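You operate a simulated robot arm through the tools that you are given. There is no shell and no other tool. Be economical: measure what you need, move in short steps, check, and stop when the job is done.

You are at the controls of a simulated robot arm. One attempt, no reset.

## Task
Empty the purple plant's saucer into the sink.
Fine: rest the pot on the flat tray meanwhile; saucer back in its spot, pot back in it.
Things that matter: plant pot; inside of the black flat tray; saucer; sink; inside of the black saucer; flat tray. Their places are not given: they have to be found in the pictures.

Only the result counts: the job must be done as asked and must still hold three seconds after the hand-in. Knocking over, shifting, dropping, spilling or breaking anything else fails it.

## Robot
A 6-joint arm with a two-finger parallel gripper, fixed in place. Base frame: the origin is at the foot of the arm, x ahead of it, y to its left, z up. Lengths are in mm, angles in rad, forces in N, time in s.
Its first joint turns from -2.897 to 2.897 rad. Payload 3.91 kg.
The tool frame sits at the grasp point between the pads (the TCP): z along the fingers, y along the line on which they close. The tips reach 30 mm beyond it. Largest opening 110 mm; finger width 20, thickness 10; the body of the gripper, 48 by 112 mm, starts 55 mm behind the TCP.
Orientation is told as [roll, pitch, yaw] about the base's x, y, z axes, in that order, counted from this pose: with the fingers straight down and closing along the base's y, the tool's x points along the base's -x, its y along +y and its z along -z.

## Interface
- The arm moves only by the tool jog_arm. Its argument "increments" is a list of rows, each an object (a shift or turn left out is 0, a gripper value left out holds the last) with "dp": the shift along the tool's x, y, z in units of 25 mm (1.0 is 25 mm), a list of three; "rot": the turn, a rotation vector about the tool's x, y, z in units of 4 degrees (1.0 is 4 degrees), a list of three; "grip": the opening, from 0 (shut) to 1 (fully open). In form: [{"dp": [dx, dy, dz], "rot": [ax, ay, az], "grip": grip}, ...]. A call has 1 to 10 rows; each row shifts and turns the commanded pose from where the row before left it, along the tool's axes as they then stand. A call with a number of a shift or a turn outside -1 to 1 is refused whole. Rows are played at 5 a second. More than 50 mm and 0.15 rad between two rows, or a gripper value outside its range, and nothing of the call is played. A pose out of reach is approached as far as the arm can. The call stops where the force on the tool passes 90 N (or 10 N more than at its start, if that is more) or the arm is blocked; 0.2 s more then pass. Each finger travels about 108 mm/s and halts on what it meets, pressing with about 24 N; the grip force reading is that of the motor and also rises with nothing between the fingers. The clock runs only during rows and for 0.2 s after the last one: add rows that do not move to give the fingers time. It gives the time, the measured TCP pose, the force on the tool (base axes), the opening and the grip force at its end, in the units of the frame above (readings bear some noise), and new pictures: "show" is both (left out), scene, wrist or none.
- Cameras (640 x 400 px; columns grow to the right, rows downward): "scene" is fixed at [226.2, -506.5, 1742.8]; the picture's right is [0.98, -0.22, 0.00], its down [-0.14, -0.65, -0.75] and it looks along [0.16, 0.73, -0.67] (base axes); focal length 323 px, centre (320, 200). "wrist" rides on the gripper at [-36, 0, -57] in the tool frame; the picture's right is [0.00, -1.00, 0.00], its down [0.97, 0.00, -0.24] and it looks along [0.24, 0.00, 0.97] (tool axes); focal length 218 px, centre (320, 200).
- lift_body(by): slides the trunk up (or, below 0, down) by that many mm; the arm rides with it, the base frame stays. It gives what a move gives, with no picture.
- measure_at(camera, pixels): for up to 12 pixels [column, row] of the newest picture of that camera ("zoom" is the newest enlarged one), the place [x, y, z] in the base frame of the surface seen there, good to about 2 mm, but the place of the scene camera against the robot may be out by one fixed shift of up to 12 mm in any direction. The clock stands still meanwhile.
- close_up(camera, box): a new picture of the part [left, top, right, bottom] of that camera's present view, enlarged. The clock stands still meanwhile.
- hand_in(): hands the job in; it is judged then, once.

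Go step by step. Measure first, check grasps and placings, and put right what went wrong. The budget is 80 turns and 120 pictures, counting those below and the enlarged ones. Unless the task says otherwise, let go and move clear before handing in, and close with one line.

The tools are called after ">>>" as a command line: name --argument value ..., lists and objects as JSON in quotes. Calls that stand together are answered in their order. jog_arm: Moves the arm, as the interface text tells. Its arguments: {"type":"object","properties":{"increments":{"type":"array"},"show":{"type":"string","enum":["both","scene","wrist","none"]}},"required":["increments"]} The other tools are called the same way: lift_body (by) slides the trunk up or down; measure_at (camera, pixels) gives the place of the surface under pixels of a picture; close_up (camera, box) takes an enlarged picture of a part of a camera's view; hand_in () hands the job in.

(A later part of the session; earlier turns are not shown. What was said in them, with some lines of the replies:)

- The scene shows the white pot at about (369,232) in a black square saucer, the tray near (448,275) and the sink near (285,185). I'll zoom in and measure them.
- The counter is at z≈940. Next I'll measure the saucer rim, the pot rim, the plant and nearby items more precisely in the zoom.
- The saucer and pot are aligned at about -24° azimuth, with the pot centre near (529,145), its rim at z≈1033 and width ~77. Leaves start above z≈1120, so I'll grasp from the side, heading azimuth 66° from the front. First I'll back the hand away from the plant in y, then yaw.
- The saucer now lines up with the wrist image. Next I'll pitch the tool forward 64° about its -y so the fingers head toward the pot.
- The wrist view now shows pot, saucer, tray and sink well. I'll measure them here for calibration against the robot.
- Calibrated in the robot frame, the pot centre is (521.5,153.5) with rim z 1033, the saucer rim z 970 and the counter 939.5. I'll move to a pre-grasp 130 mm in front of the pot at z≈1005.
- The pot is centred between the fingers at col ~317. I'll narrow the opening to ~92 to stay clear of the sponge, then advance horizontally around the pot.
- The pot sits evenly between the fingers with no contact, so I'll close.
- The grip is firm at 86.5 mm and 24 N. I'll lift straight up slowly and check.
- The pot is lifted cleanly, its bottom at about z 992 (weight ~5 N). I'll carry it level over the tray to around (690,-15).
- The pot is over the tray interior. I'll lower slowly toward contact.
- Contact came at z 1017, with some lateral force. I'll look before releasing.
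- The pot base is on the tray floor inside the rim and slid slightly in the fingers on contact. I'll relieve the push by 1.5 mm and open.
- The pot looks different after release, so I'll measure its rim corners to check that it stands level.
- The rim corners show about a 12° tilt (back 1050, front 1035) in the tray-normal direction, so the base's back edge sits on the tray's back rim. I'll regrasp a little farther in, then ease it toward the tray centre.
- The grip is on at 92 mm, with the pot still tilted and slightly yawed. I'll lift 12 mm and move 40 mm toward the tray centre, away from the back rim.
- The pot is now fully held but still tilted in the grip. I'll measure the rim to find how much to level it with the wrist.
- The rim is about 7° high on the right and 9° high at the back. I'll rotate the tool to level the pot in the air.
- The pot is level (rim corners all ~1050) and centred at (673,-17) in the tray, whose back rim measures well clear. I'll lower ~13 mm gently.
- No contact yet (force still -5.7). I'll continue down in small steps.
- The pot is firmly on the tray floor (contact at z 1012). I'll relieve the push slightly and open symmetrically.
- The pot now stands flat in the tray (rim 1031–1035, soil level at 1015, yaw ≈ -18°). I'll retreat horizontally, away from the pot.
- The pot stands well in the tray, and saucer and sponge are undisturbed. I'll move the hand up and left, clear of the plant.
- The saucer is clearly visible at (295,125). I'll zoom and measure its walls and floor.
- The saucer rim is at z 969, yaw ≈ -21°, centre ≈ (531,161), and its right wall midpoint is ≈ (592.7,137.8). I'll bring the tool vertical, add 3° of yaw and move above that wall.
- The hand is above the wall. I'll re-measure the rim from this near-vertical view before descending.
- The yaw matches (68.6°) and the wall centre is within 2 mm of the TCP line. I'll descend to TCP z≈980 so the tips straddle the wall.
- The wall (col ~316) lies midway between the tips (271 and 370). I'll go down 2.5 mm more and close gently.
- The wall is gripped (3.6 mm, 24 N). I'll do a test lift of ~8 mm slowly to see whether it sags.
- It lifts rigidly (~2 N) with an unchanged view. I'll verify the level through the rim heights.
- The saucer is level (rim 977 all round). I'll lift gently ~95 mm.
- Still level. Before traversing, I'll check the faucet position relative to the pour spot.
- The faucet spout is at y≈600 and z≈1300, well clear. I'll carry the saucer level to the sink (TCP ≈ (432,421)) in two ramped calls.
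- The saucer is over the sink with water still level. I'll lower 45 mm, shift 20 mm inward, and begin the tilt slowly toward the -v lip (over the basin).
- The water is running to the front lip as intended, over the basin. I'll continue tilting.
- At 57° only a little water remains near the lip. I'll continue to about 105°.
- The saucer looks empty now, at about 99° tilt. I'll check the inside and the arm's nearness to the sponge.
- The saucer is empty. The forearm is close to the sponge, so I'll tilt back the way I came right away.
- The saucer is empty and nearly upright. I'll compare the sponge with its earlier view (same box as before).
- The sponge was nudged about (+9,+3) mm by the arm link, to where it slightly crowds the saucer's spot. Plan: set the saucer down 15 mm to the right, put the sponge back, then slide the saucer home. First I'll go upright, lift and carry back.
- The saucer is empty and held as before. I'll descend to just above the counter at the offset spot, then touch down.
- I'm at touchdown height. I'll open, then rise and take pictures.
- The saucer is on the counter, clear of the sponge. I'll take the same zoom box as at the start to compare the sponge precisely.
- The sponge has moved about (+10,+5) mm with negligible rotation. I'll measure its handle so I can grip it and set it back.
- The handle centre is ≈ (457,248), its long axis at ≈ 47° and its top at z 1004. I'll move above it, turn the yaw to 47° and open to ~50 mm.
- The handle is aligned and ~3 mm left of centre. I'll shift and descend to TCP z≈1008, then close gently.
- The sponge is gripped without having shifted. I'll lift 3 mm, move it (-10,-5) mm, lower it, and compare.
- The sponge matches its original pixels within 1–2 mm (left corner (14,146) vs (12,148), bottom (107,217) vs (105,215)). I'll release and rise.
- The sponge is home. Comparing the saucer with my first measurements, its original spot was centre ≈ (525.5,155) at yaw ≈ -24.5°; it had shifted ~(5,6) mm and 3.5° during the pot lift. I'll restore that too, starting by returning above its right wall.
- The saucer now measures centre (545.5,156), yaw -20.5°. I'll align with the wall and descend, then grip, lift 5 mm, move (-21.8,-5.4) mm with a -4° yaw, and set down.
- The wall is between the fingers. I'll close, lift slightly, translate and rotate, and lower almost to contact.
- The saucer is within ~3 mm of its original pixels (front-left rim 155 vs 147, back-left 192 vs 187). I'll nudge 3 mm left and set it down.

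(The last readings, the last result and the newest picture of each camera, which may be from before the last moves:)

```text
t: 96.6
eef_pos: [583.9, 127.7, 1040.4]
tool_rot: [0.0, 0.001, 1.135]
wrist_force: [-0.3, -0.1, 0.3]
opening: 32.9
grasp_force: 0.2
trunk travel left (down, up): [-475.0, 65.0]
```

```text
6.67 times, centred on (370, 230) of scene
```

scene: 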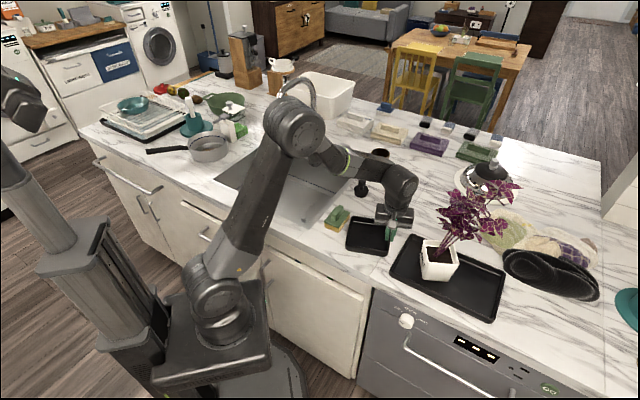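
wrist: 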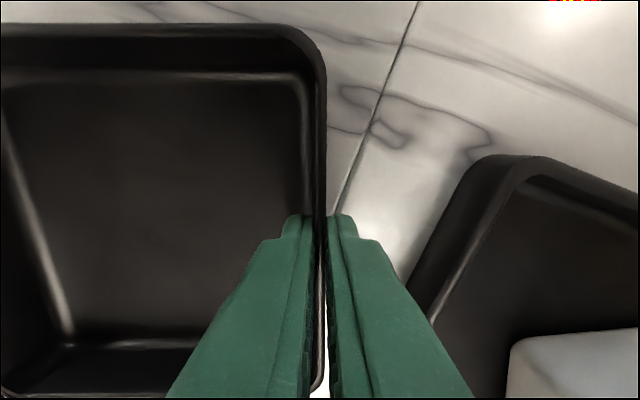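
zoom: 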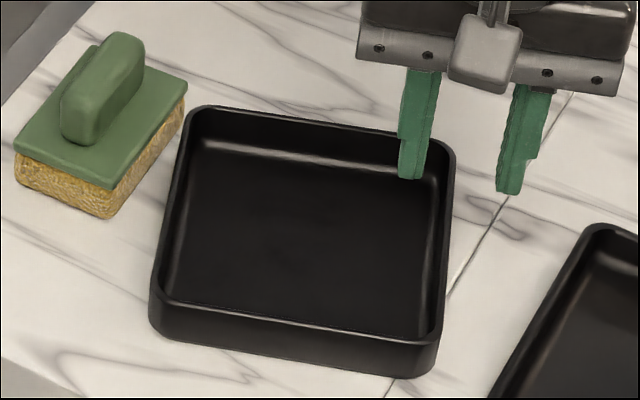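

The saucer now matches its original outline (corners (453,150), (150,300), (425,376)). Next, the pot: I'll rise and back off to the front-left staging point.

>>> jog_arm --increments '[{"dp": [0, 0, -0.9]}, {"dp": [0, 0, -0.9]}, {"dp": [0, 0, -0.9]}, {"dp": [0, 0, -0.9]}, {"dp": [0, 0, -0.8]}, {"dp": [0.95, 0.065, 0]}, {"dp": [0.95, 0.065, 0]}, {"dp": [0.95, 0.065, 0]}, {"dp": [0.95, 0.065, 0]}, {"dp": [0.95, 0.065, 0]}]' --show "none"

>>> jog_arm --increments '[{"dp": [0.95, 0.065, 0], "grip": 1.0}, {"dp": [0.95, 0.065, 0]}, {"dp": [0.95, 0.065, 0]}, {"dp": [0.95, 0.065, 0]}, {"rot": [0, 0, -0.85]}, {"rot": [0, 0, -0.82]}, {"rot": [0, -1, 0]}, {"rot": [0, -1, 0]}, {"rot": [0, -1, 0]}, {"rot": [0, -1, 0]}]' --show "none"

>>> jog_arm --increments '[{"rot": [0, -1, 0]}, {"rot": [0, -1, 0]}, {"rot": [0, -1, 0]}, {"rot": [0, -1, 0]}, {"rot": [0, -1, 0]}, {"rot": [0, -1, 0]}, {"rot": [0, -1, 0]}, {"rot": [0, -1, 0]}, {"rot": [0, -1, 0]}, {"rot": [0, -1, 0]}]'

```text
t: 98.8
eef_pos: [523.5, 23.0, 1149.9]
tool_rot: [-0.001, -0.001, 1.135]
wrist_force: [0.7, 0.6, 0.3]
opening: 33.0
grasp_force: 0.2
trunk travel left (down, up): [-475.0, 65.0]
```

```text
t: 101.0
eef_pos: [478.9, -61.2, 1152.0]
tool_rot: [0.002, -0.279, 1.252]
wrist_force: [0.0, 0.0, 0.8]
opening: 110.0
grasp_force: 0.1
trunk travel left (down, up): [-475.0, 65.0]
```

```text
t: 103.2
eef_pos: [479.6, -60.9, 1151.5]
tool_rot: [0.0, -0.979, 1.253]
wrist_force: [0.0, 0.1, 0.1]
opening: 110.1
grasp_force: 0.0
trunk travel left (down, up): [-475.0, 65.0]
```

scene: 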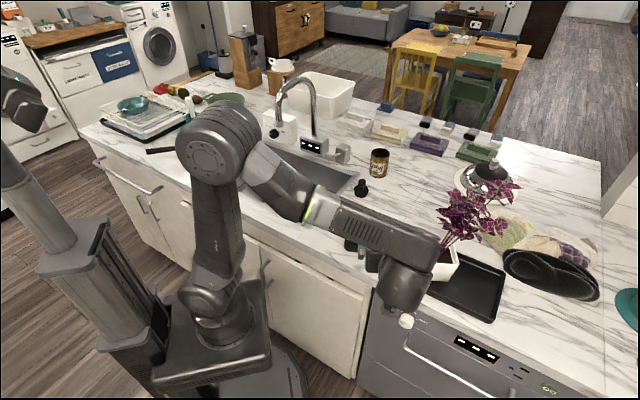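
wrist: 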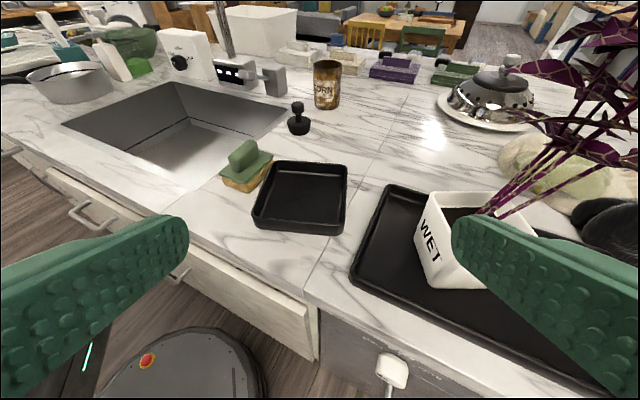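

The pot stands undisturbed. I'll move to a pre-grasp 135 mm in front of it at z≈1012 and tilt nearly horizontal.

>>> jog_arm --increments '[{"dp": [0.756, -0.964, 0.306]}, {"dp": [0.756, -0.964, 0.306]}, {"dp": [0.756, -0.964, 0.306]}, {"dp": [0.756, -0.964, 0.306]}, {"dp": [0.756, -0.964, 0.306]}, {"dp": [0.756, -0.964, 0.306]}, {"dp": [0.756, -0.964, 0.306]}, {"rot": [0, -1, 0]}, {"rot": [0, -1, 0]}, {"rot": [0, -1, 0]}]' --show "none"

>>> jog_arm --increments '[{"rot": [0, -1, 0]}, {"rot": [0, -1, 0]}, {}]'

```text
t: 105.4
eef_pos: [631.4, -143.3, 1012.3]
tool_rot: [0.0, -1.189, 1.249]
wrist_force: [0.3, -0.9, 0.8]
opening: 110.1
grasp_force: 0.0
trunk travel left (down, up): [-475.0, 65.0]
```

```text
t: 106.2
eef_pos: [630.9, -142.1, 1011.9]
tool_rot: [0.0, -1.325, 1.25]
wrist_force: [1.1, -0.1, 0.2]
opening: 109.9
grasp_force: 0.0
trunk travel left (down, up): [-475.0, 65.0]
```

scene: 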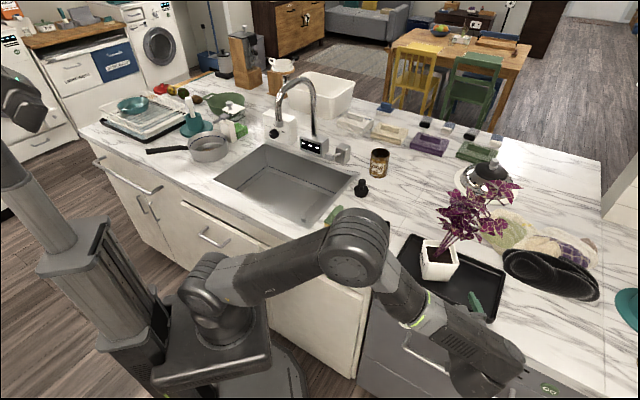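
wrist: 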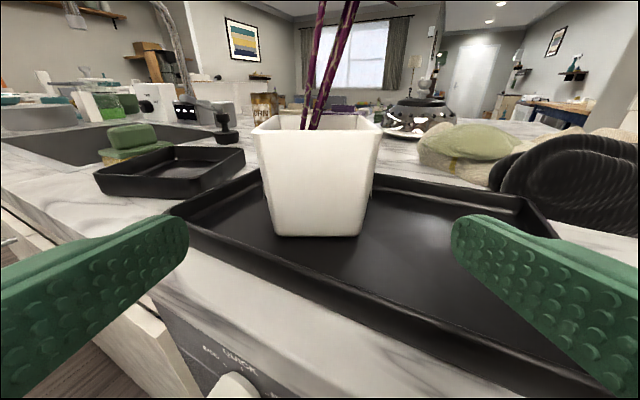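

The pot is centred (cols 252–381). I'll advance 130 mm horizontally so it sits between the pads.

>>> jog_arm --increments '[{"dp": [-0.21, 0.016, 0.84]}, {"dp": [-0.21, 0.016, 0.84]}, {"dp": [-0.21, 0.016, 0.84]}, {"dp": [-0.21, 0.016, 0.84]}, {"dp": [-0.21, 0.016, 0.84]}, {"dp": [-0.21, 0.016, 0.84]}, {}]'

```text
t: 107.8
eef_pos: [669.0, -18.2, 1009.6]
tool_rot: [-0.001, -1.327, 1.252]
wrist_force: [0.3, 0.9, 0.3]
opening: 109.9
grasp_force: 0.2
trunk travel left (down, up): [-475.0, 65.0]
```

scene: 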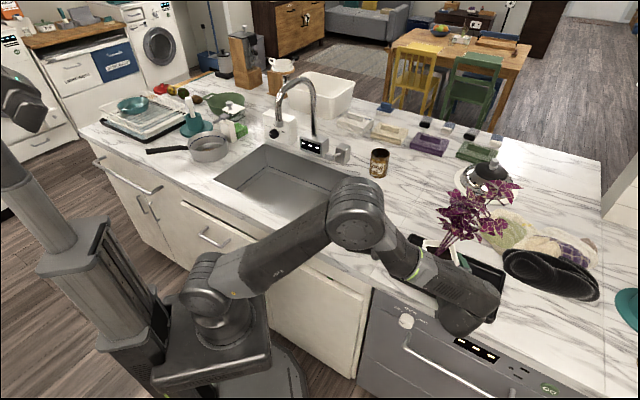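
wrist: 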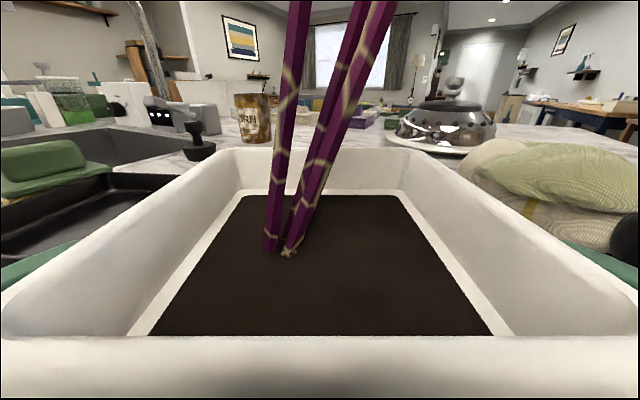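

The pot is square and symmetric in the fingers. I'll close, then test-lift slowly.

>>> jog_arm --increments '[{"grip": 0.85}, {"grip": 0.7}, {"grip": 0.5}, {"grip": 0.5}, {"grip": 0.5}, {}]' --show "none"

>>> jog_arm --increments '[{"dp": [-0.2, 0, -0.05]}, {"dp": [-0.2, 0, -0.05]}, {"dp": [-0.4, 0, -0.1]}, {"dp": [-0.6, 0, -0.15]}, {"dp": [-0.6, 0, -0.15]}, {}]'

```text
t: 109.2
eef_pos: [669.5, -20.2, 1008.8]
tool_rot: [-0.001, -1.325, 1.252]
wrist_force: [-0.2, -0.4, 0.6]
opening: 86.0
grasp_force: 23.9
trunk travel left (down, up): [-475.0, 65.0]
```

```text
t: 110.6
eef_pos: [670.2, -16.9, 1062.1]
tool_rot: [0.003, -1.327, 1.249]
wrist_force: [0.2, -0.4, -5.4]
opening: 85.8
grasp_force: 24.2
trunk travel left (down, up): [-475.0, 65.0]
```

scene: 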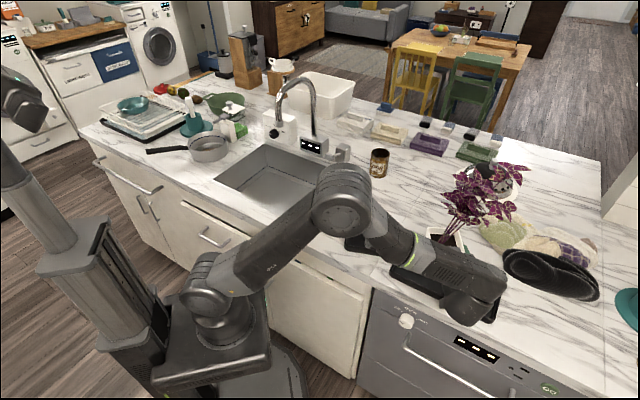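
wrist: 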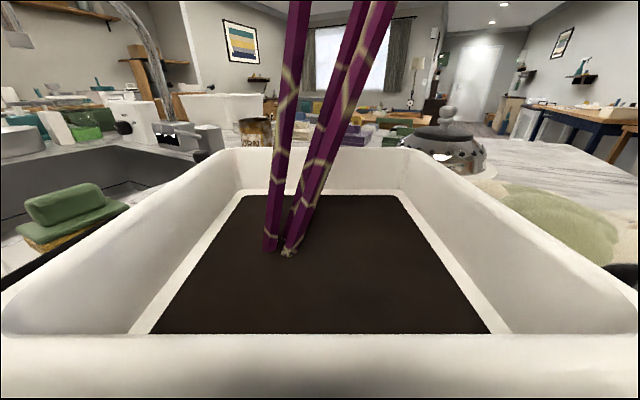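

The pot is lifted with an unchanged view. I'll check the rim and soil for level and exact centre.

>>> measure_at --camera "wrist" --pixels '[[150, 325], [485, 325], [400, 200], [245, 200], [235, 152], [410, 152], [60, 340], [580, 340], [30, 310], [615, 310]]'

```text
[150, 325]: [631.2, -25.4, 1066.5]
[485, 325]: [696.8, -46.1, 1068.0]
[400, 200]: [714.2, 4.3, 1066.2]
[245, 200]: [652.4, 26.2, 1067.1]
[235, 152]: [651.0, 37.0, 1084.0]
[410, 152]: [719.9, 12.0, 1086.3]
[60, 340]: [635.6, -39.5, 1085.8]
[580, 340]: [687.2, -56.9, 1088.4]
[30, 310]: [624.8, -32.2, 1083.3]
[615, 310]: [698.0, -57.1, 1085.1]
```

The pot is level, centred at (673.6,-10), yaw -18.4°. I'll carry it to over the saucer centre (523.5,155) and turn it -6° about the vertical.

>>> jog_arm --increments '[{"dp": [-0.118, 0.862, 0.473]}, {"dp": [-0.118, 0.862, 0.473]}, {"dp": [-0.118, 0.862, 0.473]}, {"dp": [-0.118, 0.862, 0.473]}, {"dp": [-0.118, 0.862, 0.473]}, {"dp": [-0.118, 0.862, 0.473]}, {"dp": [-0.118, 0.862, 0.473]}, {"dp": [-0.118, 0.862, 0.473]}, {"dp": [-0.118, 0.862, 0.473]}, {}]' --show "none"

>>> jog_arm --increments '[{"rot": [0.7275, 0, 0.18]}, {"rot": [0.7275, 0, 0.18]}, {}]'

>>> close_up --camera "scene" --box '[330, 180, 420, 260]'

```text
t: 112.8
eef_pos: [521.1, 147.5, 1062.4]
tool_rot: [0.001, -1.327, 1.25]
wrist_force: [-0.5, 0.2, -4.2]
opening: 86.0
grasp_force: 23.9
trunk travel left (down, up): [-475.0, 65.0]
```

```text
t: 113.6
eef_pos: [518.8, 146.9, 1060.6]
tool_rot: [0.001, -1.326, 1.145]
wrist_force: [0.0, 0.8, -6.4]
opening: 86.1
grasp_force: 24.3
trunk travel left (down, up): [-475.0, 65.0]
```

scene: 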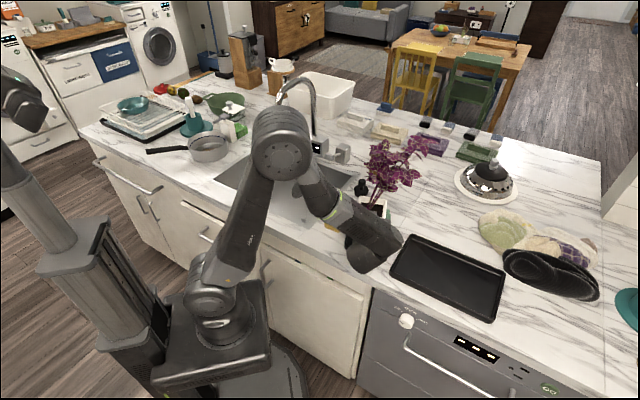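
wrist: 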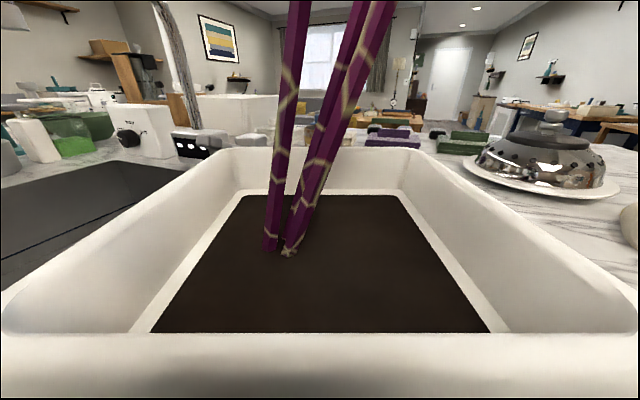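

```text
5.00 times, centred on (375, 220) of scene
```

zoom: 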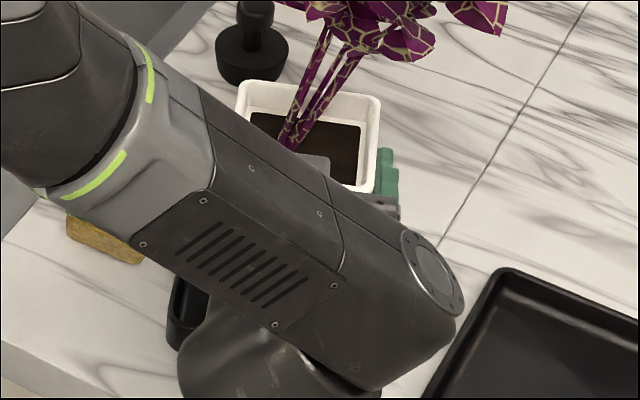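

The pot is over the saucer. Before lowering, I'll check the forearm's height above the sponge and saucer.

>>> measure_at --camera "zoom" --pixels '[[60, 170], [110, 200], [150, 250], [200, 295], [240, 250], [280, 330], [350, 370], [230, 340], [185, 310], [400, 300], [250, 380]]'

```text
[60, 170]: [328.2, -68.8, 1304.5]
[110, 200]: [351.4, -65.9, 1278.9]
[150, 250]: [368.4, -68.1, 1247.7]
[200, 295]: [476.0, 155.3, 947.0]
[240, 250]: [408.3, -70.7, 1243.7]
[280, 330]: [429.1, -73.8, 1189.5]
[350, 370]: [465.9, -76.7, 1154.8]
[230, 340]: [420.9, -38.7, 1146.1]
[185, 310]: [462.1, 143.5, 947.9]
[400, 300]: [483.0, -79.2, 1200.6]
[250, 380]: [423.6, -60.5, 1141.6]
```

The forearm is well clear (y≈-70, z>1140). I'll lower 46 mm, then feel for contact.

>>> jog_arm --increments '[{"dp": [0.485, 0, 0.121]}, {"dp": [0.485, 0, 0.121]}, {"dp": [0.485, 0, 0.121]}, {"dp": [0.3, 0, 0.075]}, {}]' --show "none"

>>> jog_arm --increments '[{"dp": [0.058, 0, 0.0145]}, {"dp": [0.058, 0, 0.0145]}, {}]' --show "none"

```text
t: 114.8
eef_pos: [518.9, 146.8, 1016.2]
tool_rot: [0.001, -1.326, 1.145]
wrist_force: [0.2, 0.0, -4.9]
opening: 85.8
grasp_force: 23.3
trunk travel left (down, up): [-475.0, 65.0]
```

```text
t: 115.6
eef_pos: [518.9, 147.6, 1014.0]
tool_rot: [0.002, -1.327, 1.144]
wrist_force: [0.7, -0.3, -5.9]
opening: 85.9
grasp_force: 24.0
trunk travel left (down, up): [-475.0, 65.0]
```

>>> jog_arm --increments '[{"dp": [0.058, 0, 0.0145]}, {}]' --show "none"

>>> jog_arm --increments '[{"dp": [0.058, 0, 0.0145]}, {}]' --show "none"

>>> jog_arm --increments '[{"dp": [0.05, 0, 0.012]}, {}]' --show "wrist"

```text
t: 116.2
eef_pos: [519.3, 147.0, 1012.8]
tool_rot: [-0.001, -1.328, 1.146]
wrist_force: [0.0, -0.9, -5.2]
opening: 85.9
grasp_force: 24.4
trunk travel left (down, up): [-475.0, 65.0]
```

```text
t: 116.8
eef_pos: [519.6, 147.9, 1011.1]
tool_rot: [0.0, -1.328, 1.147]
wrist_force: [0.1, -0.9, -5.5]
opening: 86.1
grasp_force: 23.8
trunk travel left (down, up): [-475.0, 65.0]
```

```text
t: 117.4
eef_pos: [519.0, 147.5, 1010.2]
tool_rot: [-0.001, -1.327, 1.145]
wrist_force: [0.8, 0.4, -5.4]
opening: 85.9
grasp_force: 23.7
trunk travel left (down, up): [-475.0, 65.0]
```

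wrist: 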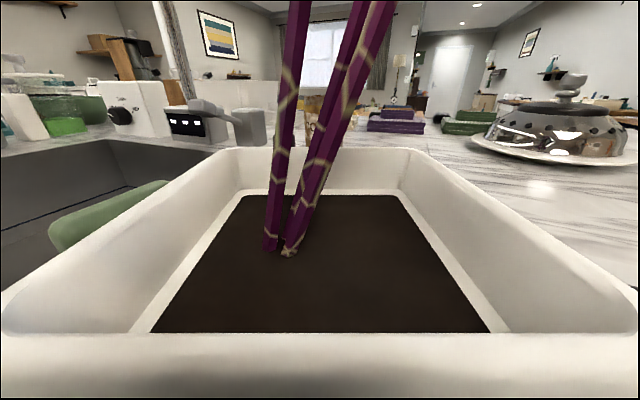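

Still carried fully; floor contact should be within 1–3 mm, so I'll keep stepping down.

>>> jog_arm --increments '[{"dp": [0.05, 0, 0.012]}, {}]' --show "none"

>>> jog_arm --increments '[{"dp": [0.04, 0, 0.01]}, {}]' --show "none"

```text
t: 118.0
eef_pos: [518.7, 146.1, 1008.7]
tool_rot: [-0.001, -1.327, 1.146]
wrist_force: [0.1, 0.1, -5.5]
opening: 85.7
grasp_force: 23.9
trunk travel left (down, up): [-475.0, 65.0]
```

```text
t: 118.6
eef_pos: [518.3, 145.4, 1007.4]
tool_rot: [-0.005, -1.328, 1.149]
wrist_force: [1.4, 1.2, 5.5]
opening: 85.9
grasp_force: 24.1
trunk travel left (down, up): [-475.0, 65.0]
```

There is contact at z 1007.4 (force flipped to +5.5). I'll ease 0.5 mm and open slowly to ~95 mm.

>>> jog_arm --increments '[{"dp": [-0.02, 0, -0.005]}, {"grip": 0.79}, {"grip": 0.81}, {"grip": 0.84}, {"grip": 0.87}, {}]' --show "wrist"

>>> measure_at --camera "wrist" --pixels '[[150, 325], [485, 325], [400, 200], [245, 200], [235, 152], [410, 152], [60, 340], [580, 340]]'

```text
t: 120.0
eef_pos: [519.0, 146.4, 1007.6]
tool_rot: [-0.001, -1.326, 1.148]
wrist_force: [-0.7, -1.1, 0.3]
opening: 95.5
grasp_force: 0.1
trunk travel left (down, up): [-475.0, 65.0]
```

wrist: 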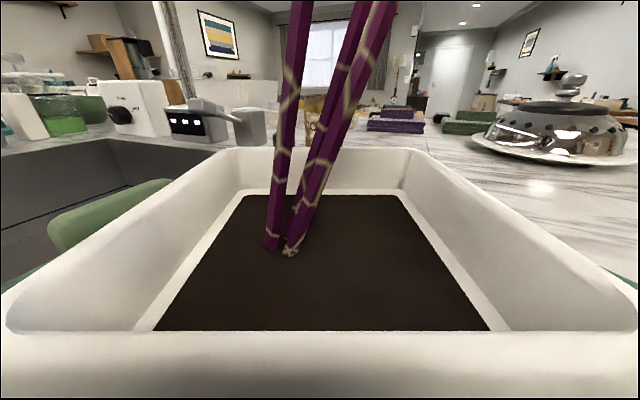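

```text
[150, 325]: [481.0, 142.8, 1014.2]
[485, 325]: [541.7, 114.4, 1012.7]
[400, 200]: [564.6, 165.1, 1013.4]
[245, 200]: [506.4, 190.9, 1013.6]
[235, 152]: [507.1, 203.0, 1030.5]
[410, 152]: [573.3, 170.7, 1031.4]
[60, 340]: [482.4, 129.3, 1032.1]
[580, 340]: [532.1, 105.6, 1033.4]
```

The pot stands level in the saucer, and its corners match the start. I'll retreat straight back.

>>> jog_arm --increments '[{"dp": [0.194, 0, -0.776]}, {"dp": [0.194, 0, -0.776]}, {"dp": [0.194, 0, -0.776]}, {"dp": [0.194, 0, -0.776]}, {"dp": [0.194, 0, -0.776]}, {"dp": [0.194, 0, -0.776]}, {"dp": [0.194, 0, -0.776]}, {"dp": [0.194, 0, -0.776]}, {}]'

>>> close_up --camera "scene" --box '[330, 200, 410, 260]'

```text
t: 122.0
eef_pos: [453.2, 0.2, 1008.0]
tool_rot: [-0.002, -1.326, 1.148]
wrist_force: [-0.2, -0.8, -0.1]
opening: 96.0
grasp_force: 0.0
trunk travel left (down, up): [-475.0, 65.0]
```

scene: 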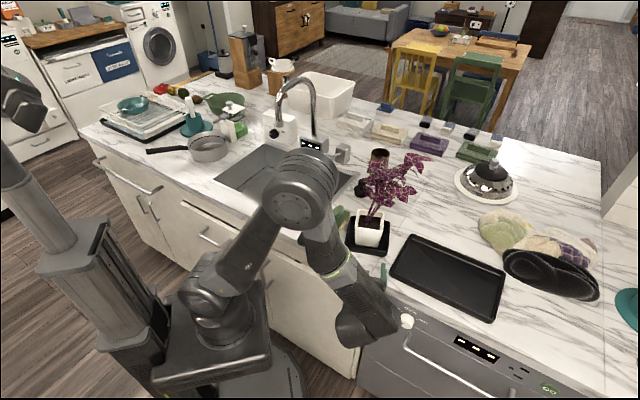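
wrist: 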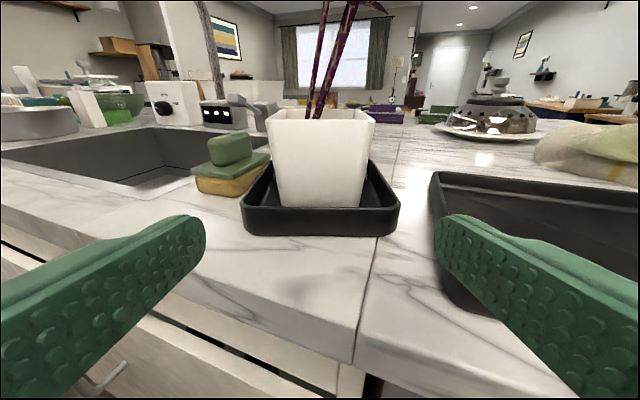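

```text
6.67 times, centred on (370, 230) of scene
```

zoom: 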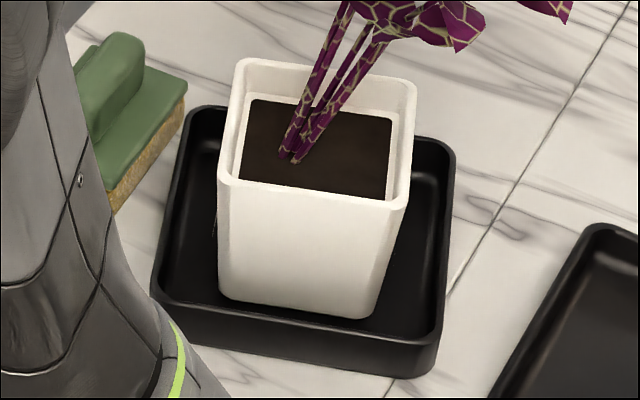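

The pot stands in the emptied saucer in its original spot, matching the first zoom. Sponge and tray are in place and the hand is clear, so I'm handing in.

>>> hand_in

```text
The job is handed in.
```

I emptied the purple plant's saucer into the sink, and the saucer and pot are back where they started, to within a few millimetres by the pictures. On the way, the arm nudged the sponge about 10 mm; I put it back to within about 2 mm of its first position. The pot also landed tilted on the tray's rim the first time, so I lifted it and set it down flat.
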